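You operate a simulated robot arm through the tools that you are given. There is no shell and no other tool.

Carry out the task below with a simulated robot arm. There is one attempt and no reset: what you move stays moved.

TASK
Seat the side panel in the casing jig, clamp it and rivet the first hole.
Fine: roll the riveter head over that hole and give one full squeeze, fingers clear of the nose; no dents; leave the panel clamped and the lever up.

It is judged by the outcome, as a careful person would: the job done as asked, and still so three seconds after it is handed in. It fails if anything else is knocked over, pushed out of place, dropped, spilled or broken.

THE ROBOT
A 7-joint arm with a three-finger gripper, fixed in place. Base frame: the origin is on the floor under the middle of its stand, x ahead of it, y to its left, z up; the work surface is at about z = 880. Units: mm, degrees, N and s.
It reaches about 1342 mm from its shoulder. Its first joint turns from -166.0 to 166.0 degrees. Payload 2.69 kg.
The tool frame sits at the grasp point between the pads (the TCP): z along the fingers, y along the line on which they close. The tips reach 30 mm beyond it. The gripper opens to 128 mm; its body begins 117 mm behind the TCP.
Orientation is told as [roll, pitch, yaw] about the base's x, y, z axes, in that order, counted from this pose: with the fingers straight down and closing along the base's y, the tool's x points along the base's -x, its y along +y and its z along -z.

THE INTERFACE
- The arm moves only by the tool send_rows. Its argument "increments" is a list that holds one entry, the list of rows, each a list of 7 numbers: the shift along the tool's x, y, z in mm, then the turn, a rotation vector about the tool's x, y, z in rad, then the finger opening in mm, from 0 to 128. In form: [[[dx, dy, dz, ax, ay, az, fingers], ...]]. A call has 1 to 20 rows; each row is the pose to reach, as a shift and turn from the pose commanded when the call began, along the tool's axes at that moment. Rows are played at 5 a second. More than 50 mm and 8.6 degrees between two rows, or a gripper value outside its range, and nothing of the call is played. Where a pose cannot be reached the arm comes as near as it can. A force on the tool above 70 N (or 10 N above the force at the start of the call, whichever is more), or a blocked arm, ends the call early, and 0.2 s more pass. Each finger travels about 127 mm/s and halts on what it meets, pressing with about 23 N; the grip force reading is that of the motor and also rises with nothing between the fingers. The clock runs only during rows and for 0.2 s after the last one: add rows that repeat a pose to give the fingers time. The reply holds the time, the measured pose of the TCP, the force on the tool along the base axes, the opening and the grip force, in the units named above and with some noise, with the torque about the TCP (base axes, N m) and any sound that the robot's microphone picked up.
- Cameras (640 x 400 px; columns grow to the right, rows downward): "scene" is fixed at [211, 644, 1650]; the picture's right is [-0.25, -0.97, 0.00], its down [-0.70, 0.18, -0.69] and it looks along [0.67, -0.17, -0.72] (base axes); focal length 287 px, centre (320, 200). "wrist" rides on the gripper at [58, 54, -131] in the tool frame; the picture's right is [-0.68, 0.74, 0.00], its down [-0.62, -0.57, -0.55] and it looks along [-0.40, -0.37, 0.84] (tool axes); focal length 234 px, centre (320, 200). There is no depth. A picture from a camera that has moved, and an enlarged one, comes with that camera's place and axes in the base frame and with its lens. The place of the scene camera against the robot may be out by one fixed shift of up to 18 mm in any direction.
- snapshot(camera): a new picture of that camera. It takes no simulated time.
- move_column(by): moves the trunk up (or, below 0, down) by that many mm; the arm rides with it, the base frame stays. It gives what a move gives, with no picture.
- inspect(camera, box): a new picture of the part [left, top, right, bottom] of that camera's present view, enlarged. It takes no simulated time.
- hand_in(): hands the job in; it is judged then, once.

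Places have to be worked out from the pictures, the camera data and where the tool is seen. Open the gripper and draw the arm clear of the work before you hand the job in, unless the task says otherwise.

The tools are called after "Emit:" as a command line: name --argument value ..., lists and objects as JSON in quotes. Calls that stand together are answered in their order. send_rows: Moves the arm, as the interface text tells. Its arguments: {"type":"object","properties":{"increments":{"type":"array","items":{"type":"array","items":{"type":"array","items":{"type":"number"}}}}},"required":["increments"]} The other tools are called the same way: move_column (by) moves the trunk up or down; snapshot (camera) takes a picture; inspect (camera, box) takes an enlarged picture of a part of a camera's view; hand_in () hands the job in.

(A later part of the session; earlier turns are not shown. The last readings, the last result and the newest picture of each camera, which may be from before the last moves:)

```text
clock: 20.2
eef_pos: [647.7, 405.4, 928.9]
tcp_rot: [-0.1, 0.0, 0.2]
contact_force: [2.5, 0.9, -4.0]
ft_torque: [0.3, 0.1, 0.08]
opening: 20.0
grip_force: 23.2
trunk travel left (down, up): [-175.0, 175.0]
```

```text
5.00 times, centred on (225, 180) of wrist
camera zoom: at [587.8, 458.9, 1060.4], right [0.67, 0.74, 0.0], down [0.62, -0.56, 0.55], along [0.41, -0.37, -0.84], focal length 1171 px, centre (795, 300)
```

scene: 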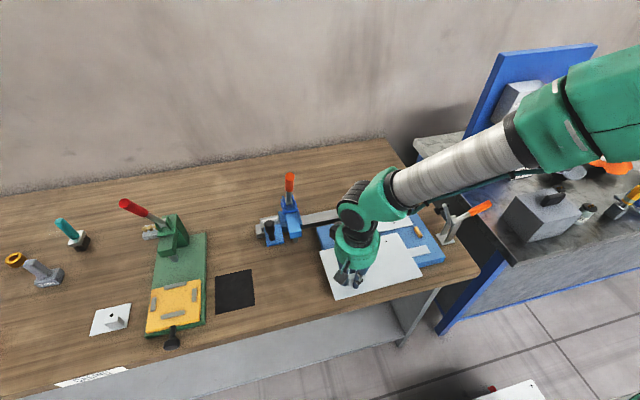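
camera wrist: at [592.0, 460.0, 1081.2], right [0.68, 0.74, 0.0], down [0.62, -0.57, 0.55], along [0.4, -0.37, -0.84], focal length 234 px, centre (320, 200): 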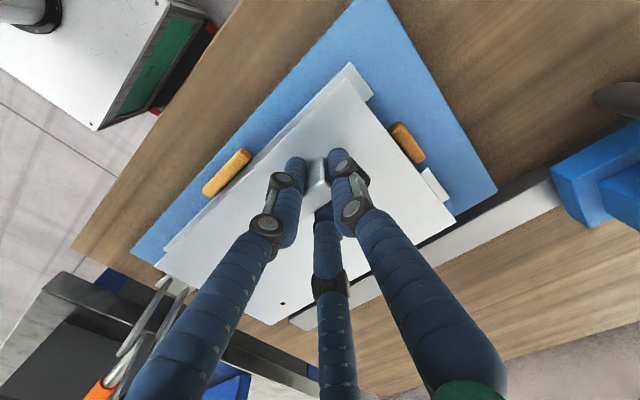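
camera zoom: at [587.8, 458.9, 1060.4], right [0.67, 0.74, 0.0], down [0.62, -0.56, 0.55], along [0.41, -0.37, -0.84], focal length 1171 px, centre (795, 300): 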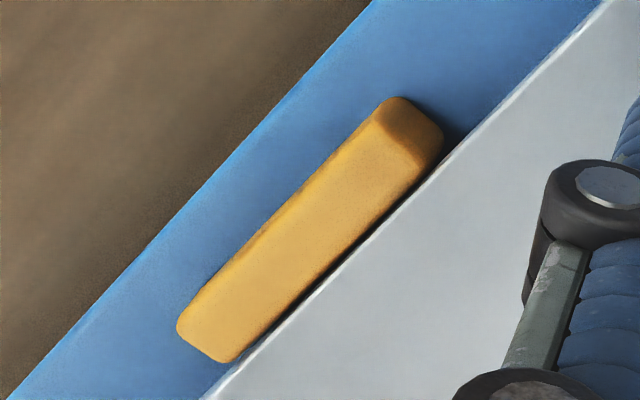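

The near edge is just brushing the near stop. I shift +1.5 mm in x and −0.8 mm in y to free it, then lower 3 mm.

Emit:
send_rows --increments '[[[-1.5, -0.8, 0, 0, 0, 0, 0], [-1.5, -0.8, 0, 0, 0, 0, 0], [-1.5, -0.8, 1, 0, 0, 0, 0], [-1.5, -0.8, 2, 0, 0, 0, 0], [-1.5, -0.8, 3, 0, 0, 0, 0], [-1.5, -0.8, 3, 0, 0, 0, 0]]]'

Emit:
inspect --camera "scene" --box '[380, 235, 420, 270]'

Emit:
inspect --camera "wrist" --box '[180, 140, 270, 220]'

Emit:
inspect --camera "wrist" --box '[390, 110, 490, 210]'

```text
clock: 21.6
eef_pos: [650.2, 405.5, 925.1]
tcp_rot: [0.0, 0.1, 0.3]
contact_force: [0.1, 0.3, -3.3]
ft_torque: [0.27, 0.15, 0.04]
opening: 20.1
grip_force: 23.1
trunk travel left (down, up): [-175.0, 175.0]
```

```text
11.43 times, centred on (400, 252) of scene
camera zoom: at [211.0, 644.0, 1650.0], right [-0.25, -0.97, 0.0], down [-0.7, 0.18, -0.69], along [0.67, -0.17, -0.72], focal length 3283 px, centre (-594, -400)
```

zoom: 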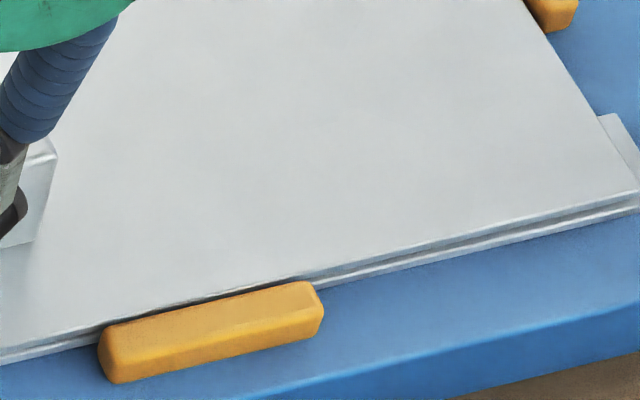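

```text
5.00 times, centred on (225, 180) of wrist
camera zoom: at [589.3, 458.2, 1057.5], right [0.67, 0.74, 0.0], down [0.62, -0.56, 0.55], along [0.4, -0.37, -0.84], focal length 1171 px, centre (795, 300)
```

zoom: 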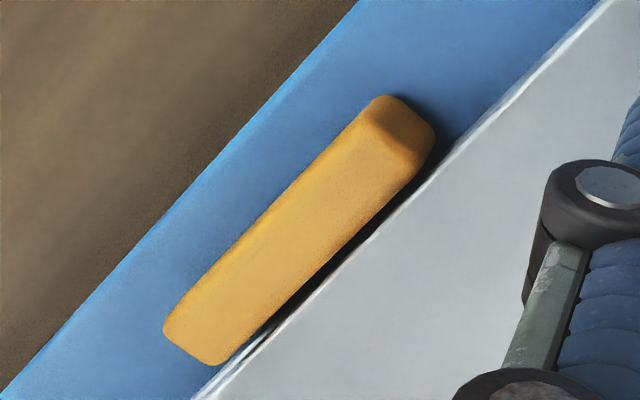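

```text
4.00 times, centred on (440, 160) of wrist
camera zoom: at [589.3, 458.2, 1057.5], right [0.67, 0.74, 0.0], down [0.62, -0.56, 0.55], along [0.4, -0.37, -0.84], focal length 937 px, centre (-160, 360)
```

zoom: 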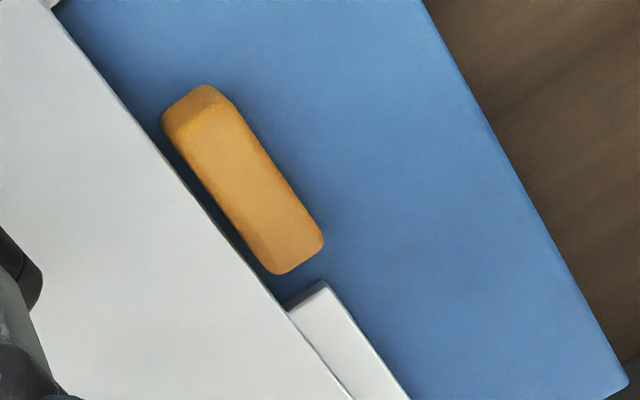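

The side force is gone and there are small gaps at the near and left stops. I check the right and far stops before the final lowering.

Emit:
inspect --camera "scene" --box '[410, 215, 440, 240]'

Emit:
inspect --camera "wrist" --box '[240, 230, 360, 340]'

Emit:
inspect --camera "wrist" --box '[130, 220, 260, 320]'

```text
16.00 times, centred on (425, 228) of scene
camera zoom: at [211.0, 644.0, 1650.0], right [-0.25, -0.97, 0.0], down [-0.7, 0.18, -0.69], along [0.67, -0.17, -0.72], focal length 4596 px, centre (-1360, -240)
```

zoom: 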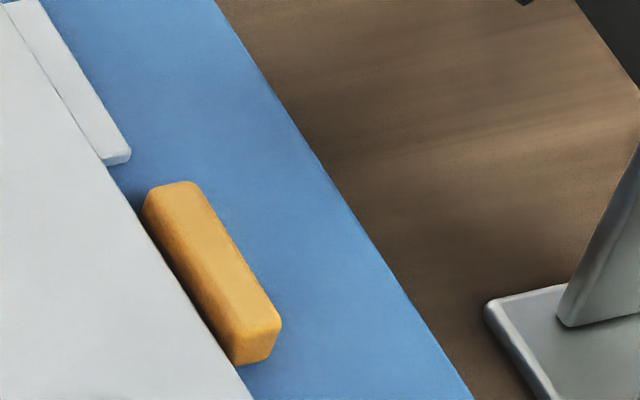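

```text
3.64 times, centred on (300, 285) of wrist
camera zoom: at [589.3, 458.2, 1057.5], right [0.67, 0.74, 0.0], down [0.62, -0.56, 0.55], along [0.4, -0.37, -0.84], focal length 852 px, centre (393, -109)
```

zoom: 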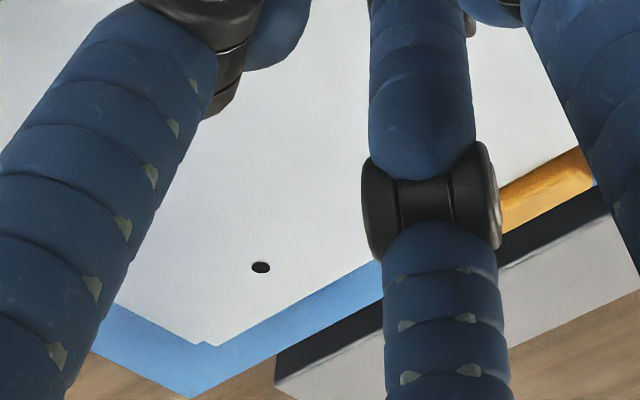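

```text
4.00 times, centred on (195, 270) of wrist
camera zoom: at [589.3, 458.2, 1057.5], right [0.67, 0.74, 0.0], down [0.62, -0.56, 0.55], along [0.4, -0.37, -0.84], focal length 937 px, centre (820, -80)
```

zoom: 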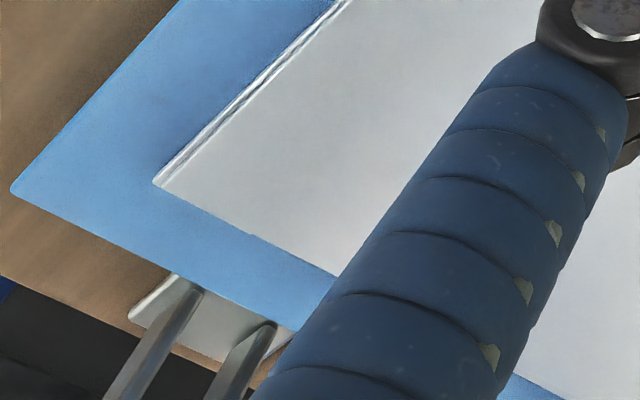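

All four edges lie inside the stops. I lower in small steps, watching for the weight to come off onto the strips.

Emit:
send_rows --increments '[[[0, 0, 1, 0, 0, 0, 0], [0, 0, 2, 0, 0, 0, 0], [0, 0, 2, 0, 0, 0, 0]]]'

```text
clock: 22.4
eef_pos: [648.2, 405.6, 923.4]
tcp_rot: [0.0, 0.0, 0.1]
contact_force: [0.6, -2.3, 1.2]
ft_torque: [-0.77, -0.02, 0.01]
opening: 19.8
grip_force: 23.1
trunk travel left (down, up): [-175.0, 175.0]
```

Contact started on the right (−y) end: it's either resting on the strips' right ends, slightly drooped, or on the right stop. I look closely before lowering further.

Emit:
inspect --camera "scene" --box '[410, 215, 440, 240]'

Emit:
inspect --camera "scene" --box '[400, 205, 450, 255]'

Emit:
inspect --camera "wrist" --box '[390, 110, 490, 210]'

Emit:
inspect --camera "scene" --box '[310, 190, 450, 290]'

```text
16.00 times, centred on (425, 228) of scene
camera zoom: at [211.0, 644.0, 1650.0], right [-0.25, -0.97, 0.0], down [-0.7, 0.18, -0.69], along [0.67, -0.17, -0.72], focal length 4596 px, centre (-1360, -240)
```

zoom: 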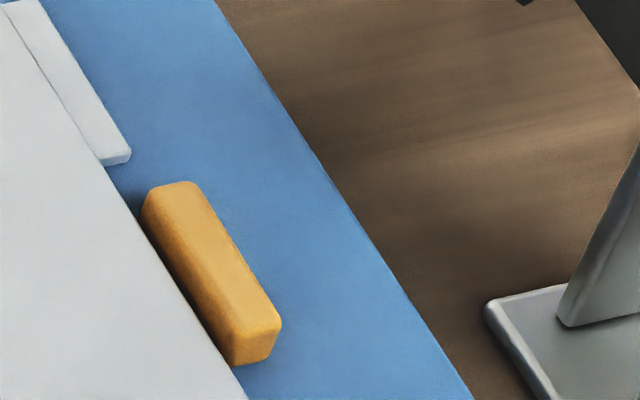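

```text
8.00 times, centred on (425, 230) of scene
camera zoom: at [211.0, 644.0, 1650.0], right [-0.25, -0.97, 0.0], down [-0.7, 0.18, -0.69], along [0.67, -0.17, -0.72], focal length 2298 px, centre (-520, -40)
```

zoom: 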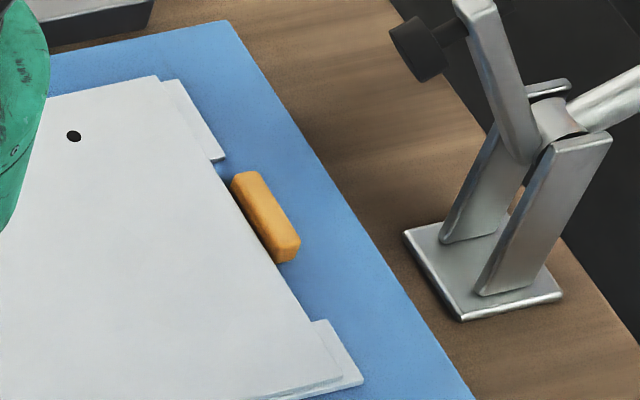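

```text
4.00 times, centred on (440, 160) of wrist
camera zoom: at [589.1, 458.4, 1055.6], right [0.67, 0.74, 0.0], down [0.62, -0.56, 0.55], along [0.41, -0.37, -0.84], focal length 937 px, centre (-160, 360)
```

zoom: 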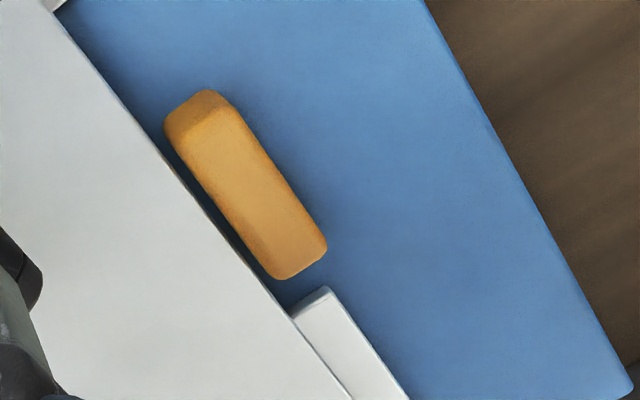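

```text
4.00 times, centred on (380, 240) of scene
camera zoom: at [211.0, 644.0, 1650.0], right [-0.25, -0.97, 0.0], down [-0.7, 0.18, -0.69], along [0.67, -0.17, -0.72], focal length 1149 px, centre (80, 40)
```

zoom: 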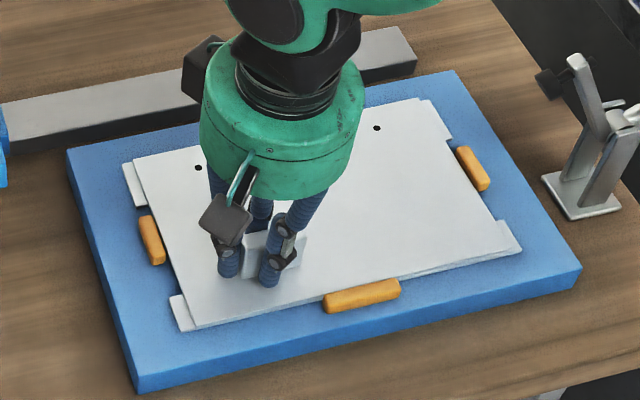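

There is a visible gap at the right stop, so the panel's right end has landed on the strips properly. I lower another 1.5 mm to settle the left end.

Emit:
send_rows --increments '[[[0, 0, 0.8, 0, 0, 0, 0], [0, 0, 1.5, 0, 0, 0, 0], [0, 0, 1.5, 0, 0, 0, 0]]]'

Emit:
inspect --camera "scene" --box '[335, 225, 375, 280]'

```text
clock: 23.2
eef_pos: [647.9, 405.3, 923.4]
tcp_rot: [0.0, 0.0, 0.2]
contact_force: [-0.5, 0.3, 5.3]
ft_torque: [-0.07, 0.04, 0.01]
opening: 19.7
grip_force: 23.0
trunk travel left (down, up): [-175.0, 175.0]
```

```text
7.27 times, centred on (355, 252) of scene
camera zoom: at [211.0, 644.0, 1650.0], right [-0.25, -0.97, 0.0], down [-0.7, 0.18, -0.69], along [0.67, -0.17, -0.72], focal length 2089 px, centre (66, -182)
```

zoom: 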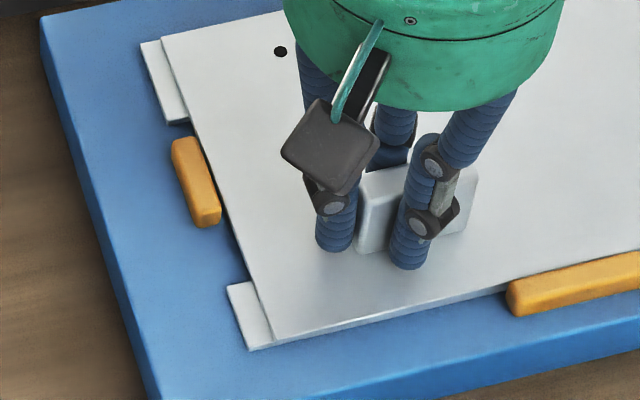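

The panel now sits flat: +5 N upward and almost no torque. Before releasing I check whether the panel's holes line up with the strip holes.

Emit:
inspect --camera "scene" --box '[340, 204, 360, 217]'

Emit:
inspect --camera "scene" --box '[385, 215, 405, 228]'

Emit:
inspect --camera "wrist" --box '[268, 292, 300, 312]'

```text
16.00 times, centred on (350, 210) of scene
camera zoom: at [211.0, 644.0, 1650.0], right [-0.25, -0.97, 0.0], down [-0.7, 0.18, -0.69], along [0.67, -0.17, -0.72], focal length 4596 px, centre (-160, 32)
```

zoom: 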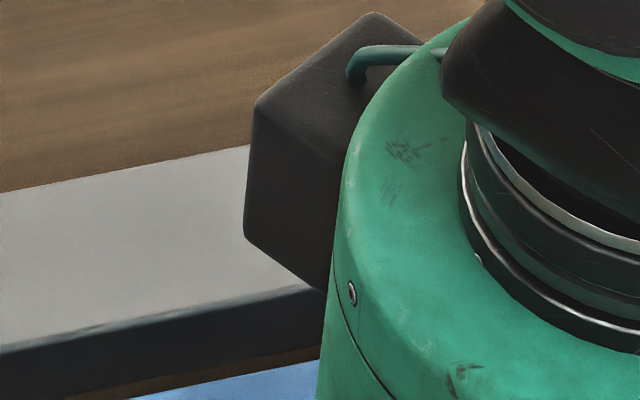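

```text
16.00 times, centred on (395, 222) of scene
camera zoom: at [211.0, 644.0, 1650.0], right [-0.25, -0.97, 0.0], down [-0.7, 0.18, -0.69], along [0.67, -0.17, -0.72], focal length 4596 px, centre (-880, -144)
```

zoom: 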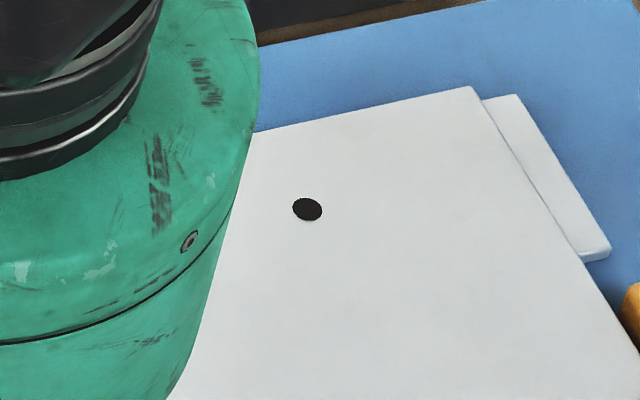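

```text
16.00 times, centred on (284, 302) of wrist
camera zoom: at [589.0, 458.4, 1054.7], right [0.67, 0.74, 0.0], down [0.62, -0.56, 0.55], along [0.41, -0.37, -0.84], focal length 3747 px, centre (896, -1432)
```

zoom: 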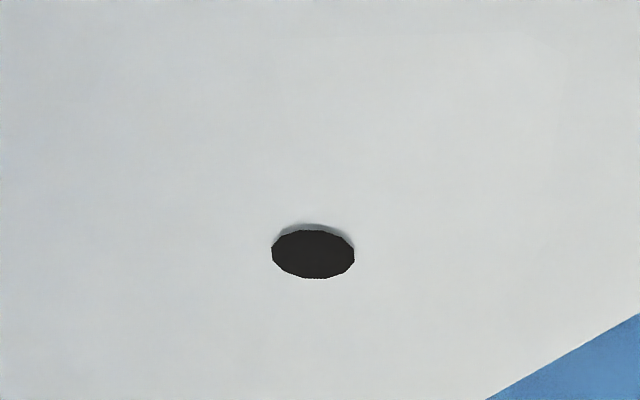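

Hole 1 projects within about 0.5 mm of the jig hole, and hole 2 within my measuring error. I open the fingers to release the block, holding position.

Emit:
send_rows --increments '[[[0, 0, 0, 0, 0, 0, 25], [0, 0, 0, 0, 0, 0, 32], [0, 0, 0, 0, 0, 0, 42], [0, 0, 0, 0, 0, 0, 55], [0, 0, 0, 0, 0, 0, 60], [0, 0, 0, 0, 0, 0, 60]]]'

Emit:
inspect --camera "scene" --box '[310, 190, 450, 290]'

Emit:
snapshot --camera "wrist"

```text
clock: 24.6
eef_pos: [649.1, 404.9, 922.9]
tcp_rot: [0.0, 0.0, 0.2]
contact_force: [-0.7, -0.1, 0.0]
ft_torque: [0.01, 0.06, 0.01]
opening: 60.1
grip_force: 0.2
trunk travel left (down, up): [-175.0, 175.0]
```

```text
4.00 times, centred on (380, 240) of scene
camera zoom: at [211.0, 644.0, 1650.0], right [-0.25, -0.97, 0.0], down [-0.7, 0.18, -0.69], along [0.67, -0.17, -0.72], focal length 1149 px, centre (80, 40)
```

zoom: 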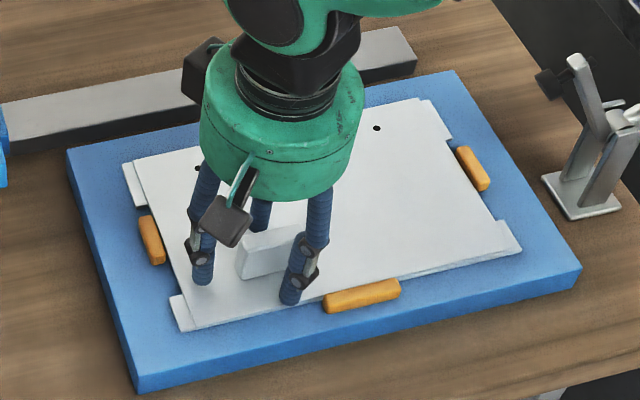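

```text
taken
camera wrist: at [589.1, 458.3, 1054.1], right [0.67, 0.74, 0.0], down [0.62, -0.56, 0.55], along [0.41, -0.37, -0.84], focal length 234 px, centre (320, 200)
```

wrist: 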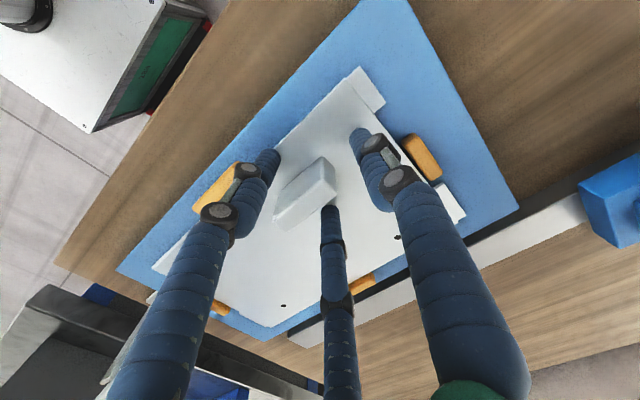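

The block is released and the panel stayed seated. I rise straight up 170 mm to clear the work and check the seating.

Emit:
send_rows --increments '[[[0, 0, -5, 0, 0, 0, 60], [0, 0, -15, 0, 0, 0, 60], [0, 0, -30, 0, 0, 0, 60], [0, 0, -60, 0, 0, 0, 60], [0, 0, -90, 0, 0, 0, 60], [0, 0, -130, 0, 0, 0, 60], [0, 0, -170, 0, 0, 0, 60], [0, 0, -170, 0, 0, 0, 60]]]'

Emit:
snapshot --camera "wrist"

Emit:
inspect --camera "wrist" --box '[160, 60, 480, 330]'

Emit:
inspect --camera "scene" --box '[310, 190, 450, 290]'

```text
clock: 26.4
eef_pos: [649.3, 403.9, 1093.1]
tcp_rot: [0.1, 0.0, 0.1]
contact_force: [-0.1, -0.7, 1.3]
ft_torque: [0.0, -0.06, -0.01]
opening: 60.1
grip_force: 0.2
trunk travel left (down, up): [-175.0, 175.0]
```

```text
taken
camera wrist: at [588.9, 458.3, 1225.0], right [0.67, 0.74, 0.0], down [0.62, -0.56, 0.55], along [0.41, -0.37, -0.84], focal length 234 px, centre (320, 200)
```

wrist: 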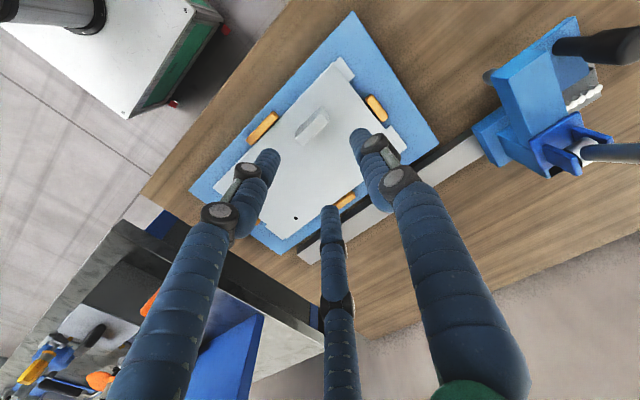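

```text
1.48 times, centred on (320, 195) of wrist
camera zoom: at [588.9, 458.3, 1225.0], right [0.67, 0.74, 0.0], down [0.62, -0.56, 0.55], along [0.41, -0.37, -0.84], focal length 347 px, centre (320, 207)
```

zoom: 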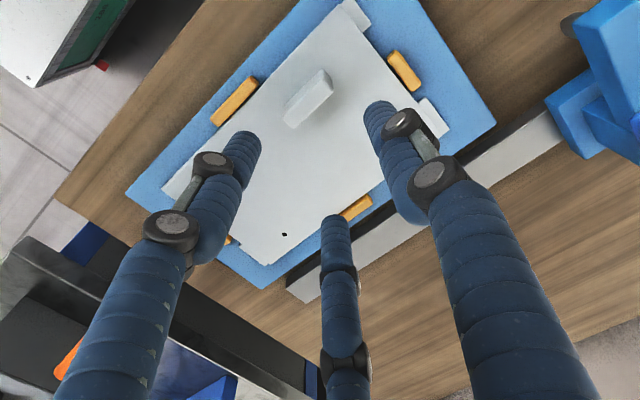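

```text
4.00 times, centred on (380, 240) of scene
camera zoom: at [211.0, 644.0, 1650.0], right [-0.25, -0.97, 0.0], down [-0.7, 0.18, -0.69], along [0.67, -0.17, -0.72], focal length 1149 px, centre (80, 40)
```

zoom: 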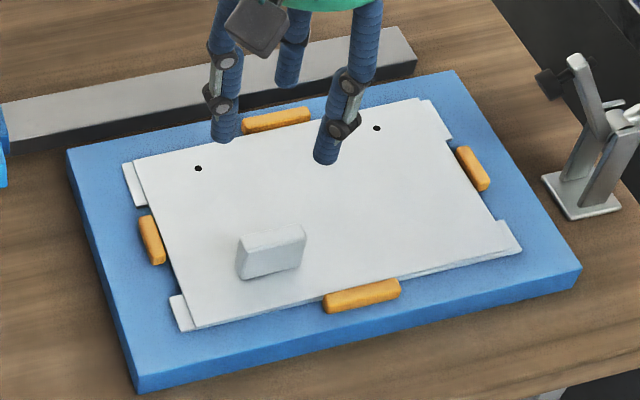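

The panel is neatly seated between all four stops. Next is the toggle clamp: I move to look at it from above, staying well clear (its arm tip is at about z 1040).

Emit:
send_rows --increments '[[[0, -20, -20, 0, 0, 0, 40], [0, -50, -45, 0, 0, 0, 0], [0, -85, -67, 0, 0, 0, 0], [0, -120, -67, 0, 0, 0, 0], [0, -155, -67, 0, 0, 0, 0], [0, -190, -67, 0, 0, 0, 0], [0, -224, -67, 0, 0, 0, 0], [0, -224, -67, 0, 0, 0, 0]]]'

Emit:
snapshot --camera "wrist"

Emit:
snapshot --camera "scene"

Emit:
inspect --camera "scene" --box '[425, 195, 500, 250]'

```text
clock: 28.2
eef_pos: [649.5, 180.8, 1160.6]
tcp_rot: [0.2, -0.1, 0.1]
contact_force: [0.2, -1.1, -0.8]
ft_torque: [0.02, -0.03, 0.02]
opening: 2.2
grip_force: 22.6
trunk travel left (down, up): [-175.0, 175.0]
```

```text
taken
camera wrist: at [589.0, 233.4, 1291.1], right [0.67, 0.74, 0.0], down [0.62, -0.56, 0.55], along [0.41, -0.37, -0.84], focal length 234 px, centre (320, 200)
```

wrist: 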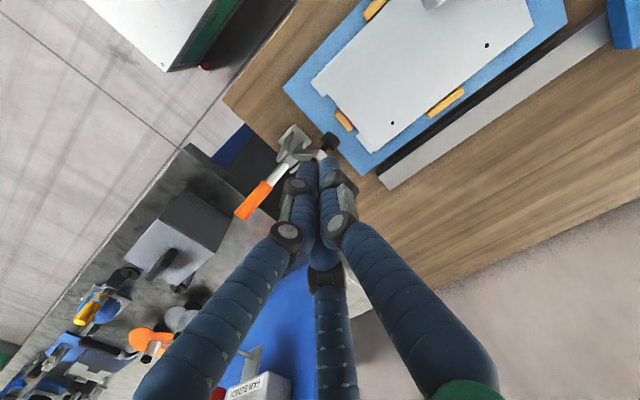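

```text
taken
```

scene: 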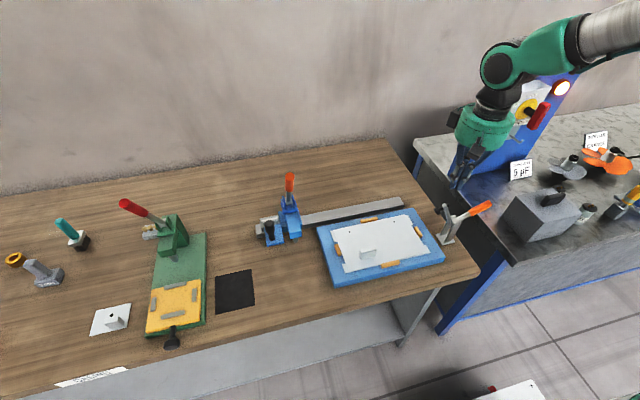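

```text
7.27 times, centred on (462, 222) of scene
camera zoom: at [211.0, 644.0, 1650.0], right [-0.25, -0.97, 0.0], down [-0.7, 0.18, -0.69], along [0.67, -0.17, -0.72], focal length 2089 px, centre (-716, 36)
```

zoom: 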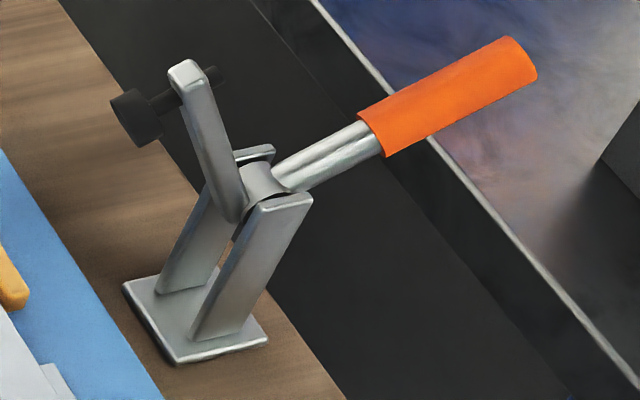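

I enlarge the wrist view of the clamp to locate its pivot, arm and handle.

Emit:
inspect --camera "wrist" --box '[220, 110, 350, 225]'

Emit:
inspect --camera "wrist" --box '[280, 0, 600, 190]'

```text
3.48 times, centred on (285, 168) of wrist
camera zoom: at [589.0, 233.4, 1291.1], right [0.67, 0.74, 0.0], down [0.62, -0.56, 0.55], along [0.41, -0.37, -0.84], focal length 814 px, centre (442, 313)
```

zoom: 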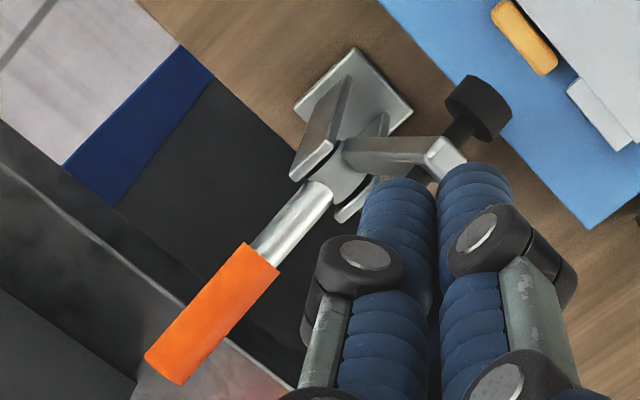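

```text
2.00 times, centred on (440, 95) of wrist
camera zoom: at [589.0, 233.4, 1291.1], right [0.67, 0.74, 0.0], down [0.62, -0.56, 0.55], along [0.41, -0.37, -0.84], focal length 468 px, centre (80, 410)
```

zoom: 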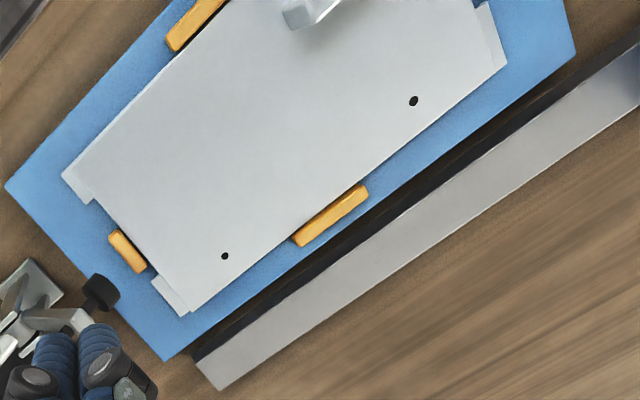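

The handle runs from the pivot (about y 100, z 945) to its end at (665, −2, 999), so closing needs the end pushed up and over toward +y. I turn the gripper 60° so two fingers form a cradle facing +y, and move to the −y side of the handle, still high.

Emit:
send_rows --increments '[[[-2, -31, 0, 0, 0, -0.131, 16], [-4, -62, 0, 0, 0, -0.262, 16], [-6, -93, 0, 0, 0, -0.393, 16], [-8, -124, 0, 0, 0, -0.524, 16], [-10, -155, 0, 0, 0, -0.655, 16], [-12, -186, 0, 0, 0, -0.785, 16], [-14, -217, 0, 0, 0, -0.916, 16], [-15.5, -248, 0, 0, 0, -1.047, 16], [-15.5, -248, 0, 0, 0, -1.047, 16]]]'

Emit:
snapshot --camera "wrist"

Emit:
snapshot --camera "scene"

```text
clock: 30.2
eef_pos: [665.8, -67.6, 1158.2]
tcp_rot: [0.0, 0.0, 60.2]
contact_force: [1.0, 0.2, 0.7]
ft_torque: [0.03, 0.03, 0.0]
opening: 16.0
grip_force: 0.1
trunk travel left (down, up): [-175.0, 175.0]
```

```text
taken
camera wrist: at [588.9, -91.9, 1291.2], right [-0.3, 0.95, 0.0], down [0.8, 0.25, 0.55], along [0.52, 0.17, -0.84], focal length 234 px, centre (320, 200)
```

wrist: 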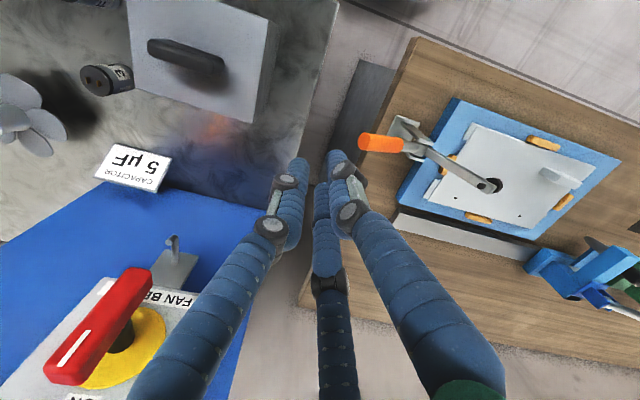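

```text
taken
```

scene: 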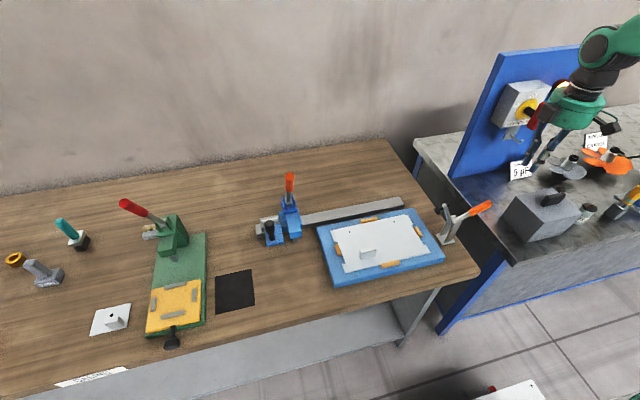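

The gripper is on the −y side with a good side view of the clamp. I zoom in to refine the handle and pad geometry.

Emit:
inspect --camera "wrist" --box '[340, 100, 540, 220]'

```text
3.20 times, centred on (440, 160) of wrist
camera zoom: at [588.9, -91.9, 1291.2], right [-0.3, 0.95, 0.0], down [0.8, 0.25, 0.55], along [0.52, 0.17, -0.84], focal length 749 px, centre (-64, 328)
```

zoom: 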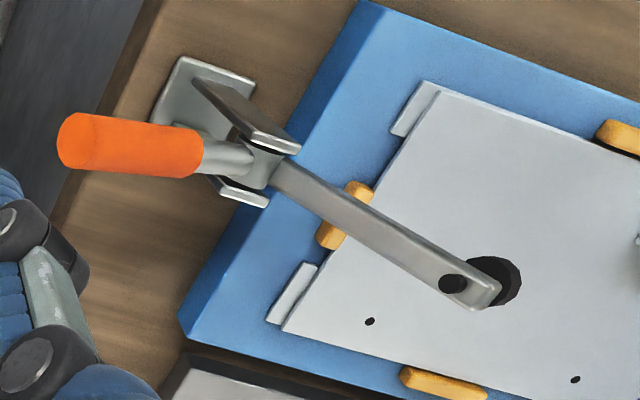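

Geometry confirmed: the handle end is near (665, −8, 1003) with a radius of about 11 mm. I descend on the −y side, well clear, until TCP z is about 1000, level with the handle end.

Emit:
send_rows --increments '[[[0, 0, 30, 0, 0, 0, 16], [0, 0, 60, 0, 0, 0, 16], [0, 0, 90, 0, 0, 0, 16], [0, 0, 120, 0, 0, 0, 16], [0, 0, 145, 0, 0, 0, 16], [0, 0, 158, 0, 0, 0, 16], [0, 0, 158, 0, 0, 0, 16]]]'

Emit:
snapshot --camera "wrist"

Emit:
inspect --camera "scene" --box '[420, 130, 560, 250]'

```text
clock: 31.8
eef_pos: [667.0, -67.9, 1001.6]
tcp_rot: [0.0, 0.0, 60.3]
contact_force: [-0.3, -0.4, -0.4]
ft_torque: [0.02, -0.03, -0.01]
opening: 15.9
grip_force: 0.1
trunk travel left (down, up): [-175.0, 175.0]
```

```text
taken
camera wrist: at [589.0, -91.4, 1133.8], right [-0.3, 0.95, 0.0], down [0.8, 0.25, 0.55], along [0.52, 0.17, -0.84], focal length 234 px, centre (320, 200)
```

wrist: 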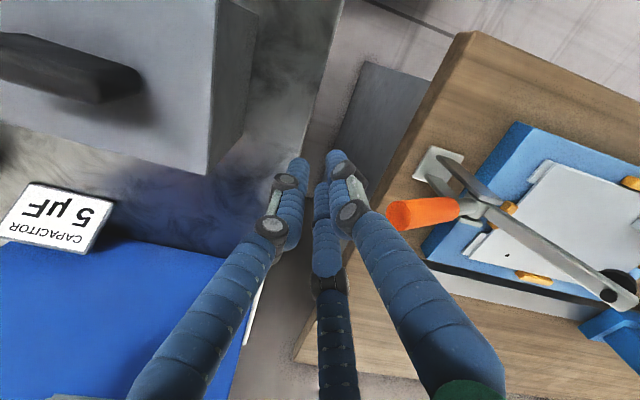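

```text
3.33 times, centred on (490, 190) of scene
camera zoom: at [211.0, 644.0, 1650.0], right [-0.25, -0.97, 0.0], down [-0.7, 0.18, -0.69], along [0.67, -0.17, -0.72], focal length 958 px, centre (-247, 233)
```

zoom: 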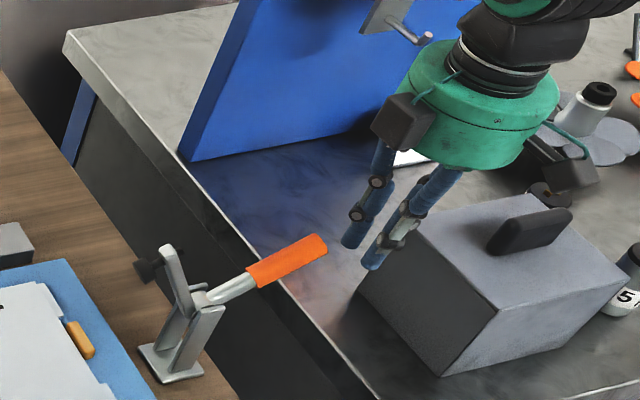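

The fingers are level with the handle end and clear of everything. I move +y in small steps toward first contact with the handle end.

Emit:
send_rows --increments '[[[-8.7, 5, 0, 0, 0, 0, 16], [-17.4, 9.9, 0, 0, 0, 0, 16], [-26, 14.9, 0, 0, 0, 0, 16], [-30.4, 17.3, 0, 0, 0, 0, 16], [-34.7, 19.8, 0, 0, 0, 0, 16], [-34.7, 19.8, 0, 0, 0, 0, 16]]]'

Emit:
snapshot --camera "wrist"

Emit:
inspect --camera "scene" --box '[420, 130, 560, 250]'

```text
clock: 33.2
eef_pos: [668.0, -27.3, 1002.1]
tcp_rot: [0.0, -0.1, 60.0]
contact_force: [8.4, -11.2, 5.2]
ft_torque: [0.09, -0.03, -0.2]
opening: 16.3
grip_force: 0.2
trunk travel left (down, up): [-175.0, 175.0]
```

```text
taken
camera wrist: at [590.3, -52.6, 1133.7], right [-0.3, 0.95, 0.0], down [0.8, 0.25, 0.55], along [0.52, 0.17, -0.84], focal length 234 px, centre (320, 200)
```

wrist: 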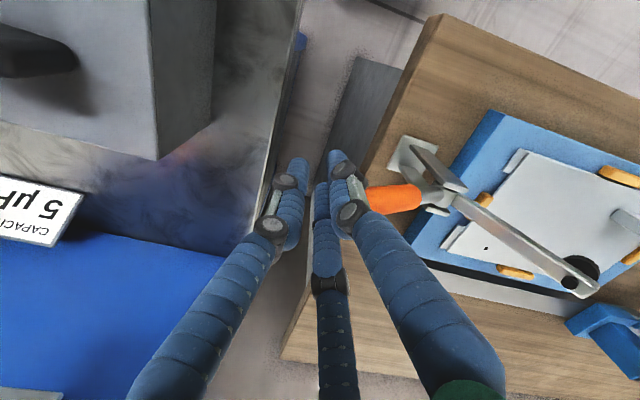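

```text
3.33 times, centred on (490, 190) of scene
camera zoom: at [211.0, 644.0, 1650.0], right [-0.25, -0.97, 0.0], down [-0.7, 0.18, -0.69], along [0.67, -0.17, -0.72], focal length 958 px, centre (-247, 233)
```

zoom: 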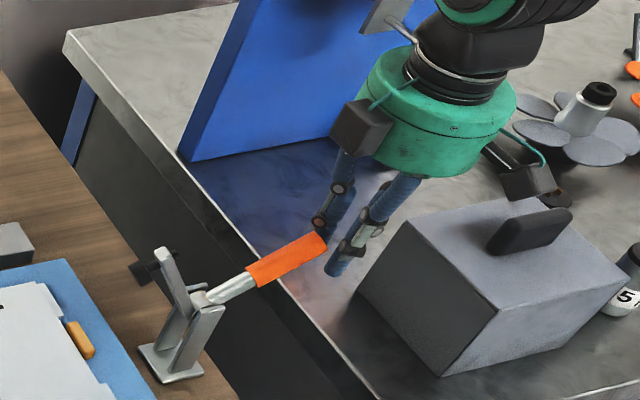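

Contact was made (about 14 N), but with a sideways x component, so the handle isn't centred in the cradle. I zoom in to see how the handle end sits against the fingers.

Emit:
inspect --camera "wrist" --box '[290, 130, 450, 230]'

Emit:
inspect --camera "scene" --box '[480, 185, 540, 225]'

```text
4.00 times, centred on (370, 180) of wrist
camera zoom: at [590.3, -52.6, 1133.7], right [-0.3, 0.95, 0.0], down [0.8, 0.25, 0.55], along [0.52, 0.17, -0.84], focal length 937 px, centre (120, 280)
```

zoom: 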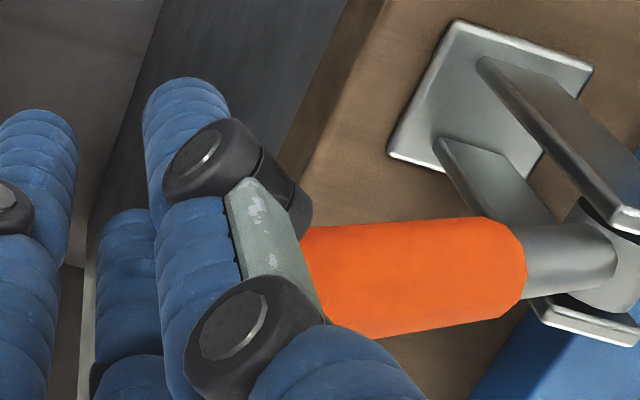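

```text
10.00 times, centred on (510, 205) of scene
camera zoom: at [211.0, 644.0, 1650.0], right [-0.25, -0.97, 0.0], down [-0.7, 0.18, -0.69], along [0.67, -0.17, -0.72], focal length 2873 px, centre (-1580, 150)
```

zoom: 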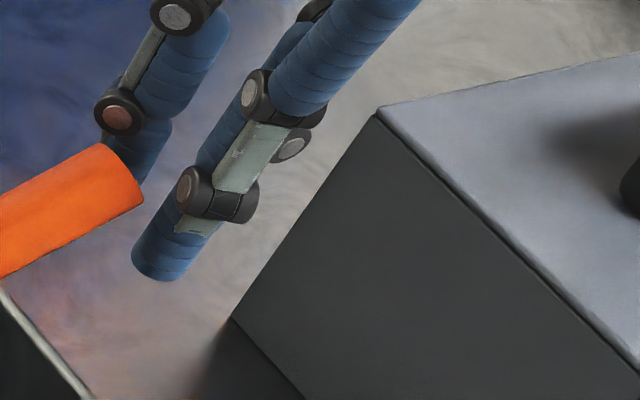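

The handle end is nested in the V between the two front fingers, with contact favouring the +x finger. I follow the handle's arc up and toward +y, with a 2 mm +x recentring, watching the force.

Emit:
send_rows --increments '[[[-3.6, -0.2, -7, 0, 0, 0, 16], [-6.6, 1.5, -14, 0, 0, 0, 16], [-10.1, 3.5, -20.5, 0, 0, 0, 16], [-14.9, 6.3, -29, 0, 0, 0, 16], [-20, 9.3, -37, 0, 0, 0, 16], [-20, 9.3, -37, 0, 0, 0, 16]]]'

Emit:
snapshot --camera "wrist"

Emit:
inspect --camera "scene" --box '[420, 150, 540, 250]'

```text
clock: 34.6
eef_pos: [668.3, -5.6, 1039.0]
tcp_rot: [0.0, 0.0, 60.2]
contact_force: [1.7, -0.4, -0.3]
ft_torque: [0.0, 0.02, -0.01]
opening: 16.1
grip_force: 0.0
trunk travel left (down, up): [-175.0, 175.0]
```

```text
taken
camera wrist: at [591.4, -29.4, 1170.1], right [-0.3, 0.95, 0.0], down [0.8, 0.25, 0.55], along [0.52, 0.17, -0.84], focal length 234 px, centre (320, 200)
```

wrist: 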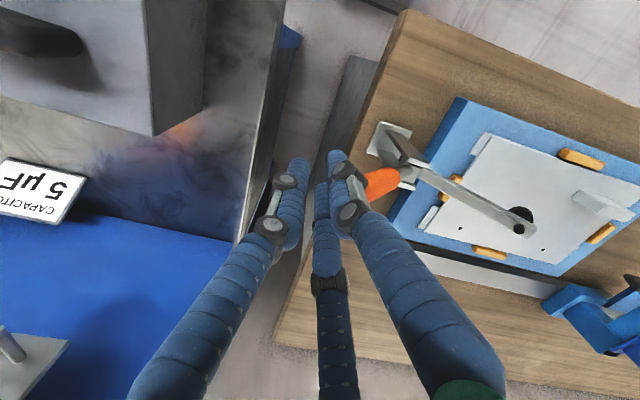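

```text
4.00 times, centred on (480, 200) of scene
camera zoom: at [211.0, 644.0, 1650.0], right [-0.25, -0.97, 0.0], down [-0.7, 0.18, -0.69], along [0.67, -0.17, -0.72], focal length 1149 px, centre (-320, 200)
```

zoom: 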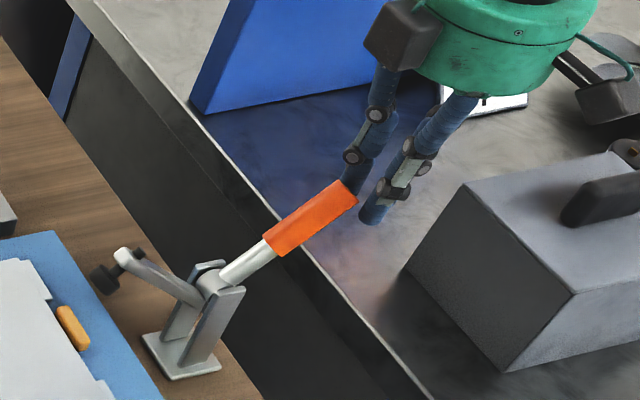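

The handle moves freely and the clamp arm is coming down. I continue along the arc.

Emit:
send_rows --increments '[[[-4.3, 2.5, -5, 0, 0, 0, 16], [-8.7, 5, -10, 0, 0, 0, 16], [-13, 7.5, -15, 0, 0, 0, 16], [-18.2, 10.5, -19, 0, 0, 0, 16], [-23.4, 13.5, -23, 0, 0, 0, 16], [-26, 15, -25, 0, 0, 0, 16], [-26, 15, -25, 0, 0, 0, 16]]]'

Emit:
snapshot --camera "wrist"

Emit:
inspect --camera "scene" --box '[420, 150, 540, 250]'

```text
clock: 36.2
eef_pos: [669.0, 24.6, 1063.6]
tcp_rot: [0.0, 0.1, 60.2]
contact_force: [0.5, 0.1, 0.2]
ft_torque: [0.01, -0.02, 0.0]
opening: 16.2
grip_force: 0.0
trunk travel left (down, up): [-175.0, 175.0]
```

```text
taken
camera wrist: at [591.3, 0.7, 1195.1], right [-0.3, 0.95, 0.0], down [0.8, 0.25, 0.55], along [0.52, 0.17, -0.84], focal length 234 px, centre (320, 200)
```

wrist: 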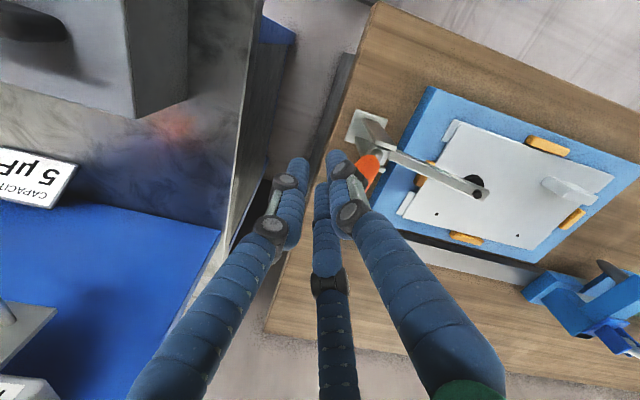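

```text
4.00 times, centred on (480, 200) of scene
camera zoom: at [211.0, 644.0, 1650.0], right [-0.25, -0.97, 0.0], down [-0.7, 0.18, -0.69], along [0.67, -0.17, -0.72], focal length 1149 px, centre (-320, 200)
```

zoom: 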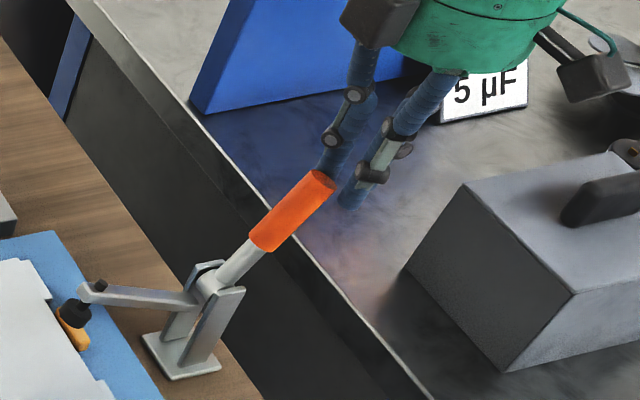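

The arm is well on its way down and moving freely. I continue pushing toward +y with a little more rise.

Emit:
send_rows --increments '[[[-5.2, 3, -3, 0, 0, 0, 16], [-10.4, 6, -6, 0, 0, 0, 16], [-15.6, 9, -8, 0, 0, 0, 16], [-20.8, 12, -10, 0, 0, 0, 16], [-26, 15, -11, 0, 0, 0, 16], [-26, 15, -11, 0, 0, 0, 16]]]'

Emit:
snapshot --camera "wrist"

Emit:
inspect --camera "scene" --box '[420, 150, 540, 250]'

```text
clock: 37.6
eef_pos: [666.8, 55.0, 1074.2]
tcp_rot: [0.0, 0.0, 60.2]
contact_force: [0.2, 0.2, 0.8]
ft_torque: [0.01, 0.04, -0.02]
opening: 16.1
grip_force: 0.0
trunk travel left (down, up): [-175.0, 175.0]
```

```text
taken
camera wrist: at [590.4, 30.8, 1205.9], right [-0.3, 0.95, 0.0], down [0.8, 0.25, 0.55], along [0.52, 0.17, -0.84], focal length 234 px, centre (320, 200)
```

wrist: 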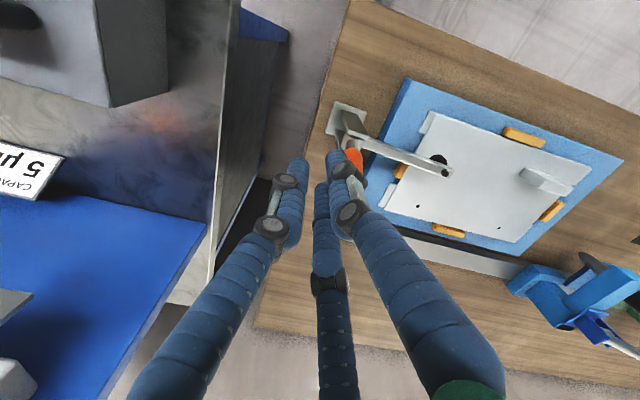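

```text
4.00 times, centred on (480, 200) of scene
camera zoom: at [211.0, 644.0, 1650.0], right [-0.25, -0.97, 0.0], down [-0.7, 0.18, -0.69], along [0.67, -0.17, -0.72], focal length 1149 px, centre (-320, 200)
```

zoom: 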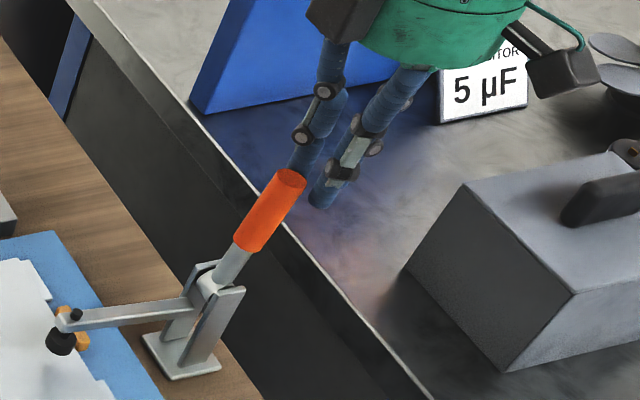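

The pad is now close to the panel. I continue in finer 4 mm steps toward +y, easing down slightly to keep overlap on the handle.

Emit:
send_rows --increments '[[[-3.5, 2, 0, 0, 0, 0, 16], [-6.9, 4, 1, 0, 0, 0, 16], [-10.4, 6, 2, 0, 0, 0, 16], [-13.9, 8, 4, 0, 0, 0, 16], [-17.3, 10, 6, 0, 0, 0, 16], [-17.3, 10, 6, 0, 0, 0, 16]]]'

Emit:
snapshot --camera "wrist"

Emit:
inspect --camera "scene" --box '[420, 150, 540, 250]'

```text
clock: 39.0
eef_pos: [670.1, 73.7, 1068.3]
tcp_rot: [-0.1, -0.2, 60.1]
contact_force: [8.1, -14.3, 4.4]
ft_torque: [-0.34, -0.29, -0.21]
opening: 14.7
grip_force: 0.1
trunk travel left (down, up): [-175.0, 175.0]
```

```text
taken
camera wrist: at [591.5, 49.4, 1200.7], right [-0.3, 0.95, 0.0], down [0.8, 0.25, 0.55], along [0.52, 0.17, -0.84], focal length 234 px, centre (320, 200)
```

wrist: 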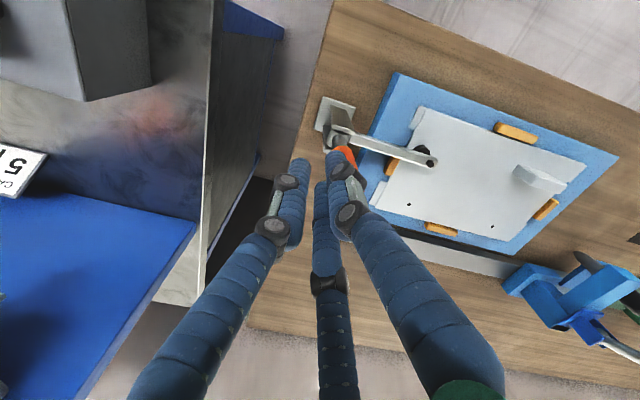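

```text
4.00 times, centred on (480, 200) of scene
camera zoom: at [211.0, 644.0, 1650.0], right [-0.25, -0.97, 0.0], down [-0.7, 0.18, -0.69], along [0.67, -0.17, -0.72], focal length 1149 px, centre (-320, 200)
```

zoom: 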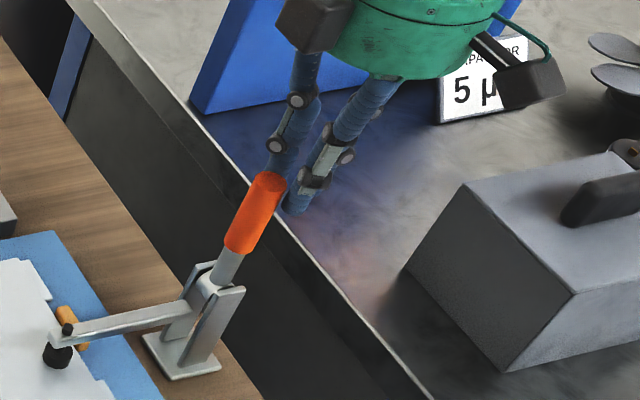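

Resistance has risen to about 16 N, and the pad looks close to or on the panel. I zoom in on the pad.

Emit:
inspect --camera "scene" --box '[415, 215, 475, 260]'

Emit:
inspect --camera "wrist" --box '[300, 80, 460, 200]'

```text
8.89 times, centred on (445, 238) of scene
camera zoom: at [211.0, 644.0, 1650.0], right [-0.25, -0.97, 0.0], down [-0.7, 0.18, -0.69], along [0.67, -0.17, -0.72], focal length 2554 px, centre (-791, -133)
```

zoom: 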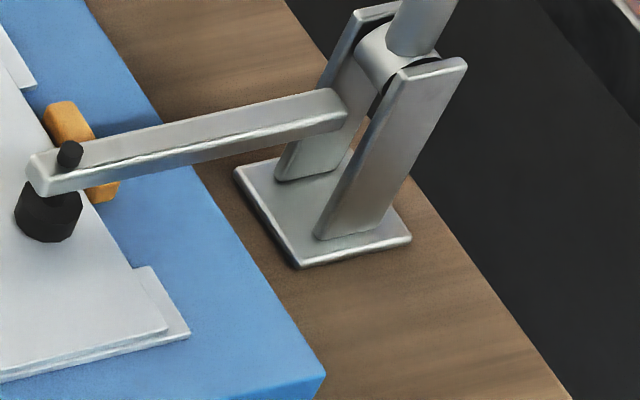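

```text
3.33 times, centred on (380, 140) of wrist
camera zoom: at [591.5, 49.4, 1200.7], right [-0.3, 0.95, 0.0], down [0.8, 0.25, 0.55], along [0.52, 0.17, -0.84], focal length 781 px, centre (120, 400)
```

zoom: 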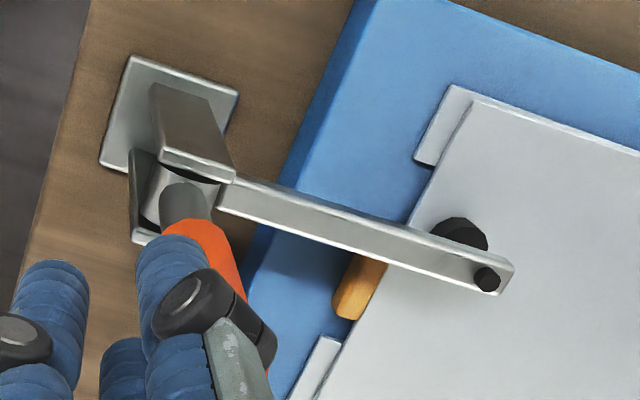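

The pad is directly over the panel and nearly touching. I keep pushing in 3 mm steps to get the toggle past its centre, with a small +x recentring.

Emit:
send_rows --increments '[[[-3.6, -0.2, 0, 0, 0, 0, 16], [-6.2, 1.3, 0, 0, 0, 0, 16], [-8.8, 2.8, 0, 0, 0, 0, 16], [-8.8, 2.8, 0, 0, 0, 0, 16]]]'

Emit:
inspect --camera "scene" --box '[415, 175, 505, 260]'

Emit:
inspect --camera "wrist" --box '[300, 80, 460, 200]'

```text
clock: 39.7
eef_pos: [669.5, 75.5, 1068.4]
tcp_rot: [0.0, 0.2, 60.0]
contact_force: [0.3, -24.5, 4.6]
ft_torque: [-0.59, -0.07, -0.03]
opening: 14.1
grip_force: 0.2
trunk travel left (down, up): [-175.0, 175.0]
stopped in row 3: the force on the tool passed its limit at 77 N (the readings are from after the stop); the commanded pose is now the measured one
```

```text
4.71 times, centred on (460, 218) of scene
camera zoom: at [211.0, 644.0, 1650.0], right [-0.25, -0.97, 0.0], down [-0.7, 0.18, -0.69], along [0.67, -0.17, -0.72], focal length 1352 px, centre (-339, 118)
```

zoom: 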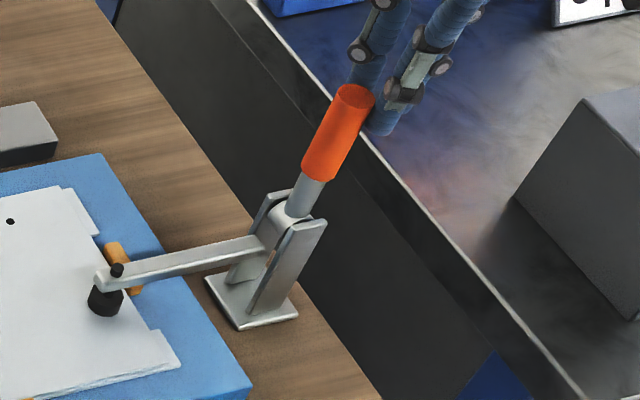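

```text
3.33 times, centred on (380, 140) of wrist
camera zoom: at [593.1, 51.2, 1200.3], right [-0.3, 0.95, 0.0], down [0.8, 0.25, 0.55], along [0.52, 0.16, -0.84], focal length 781 px, centre (120, 400)
```

zoom: 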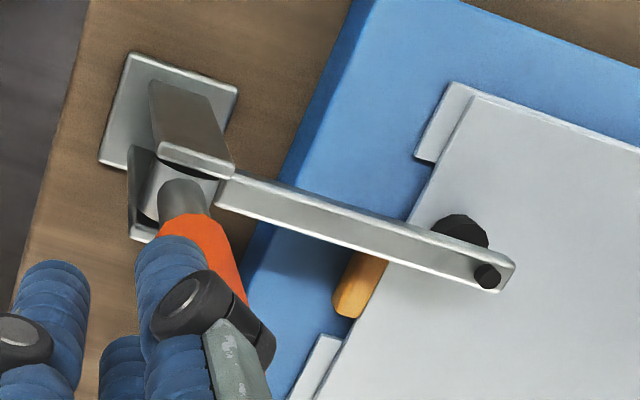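

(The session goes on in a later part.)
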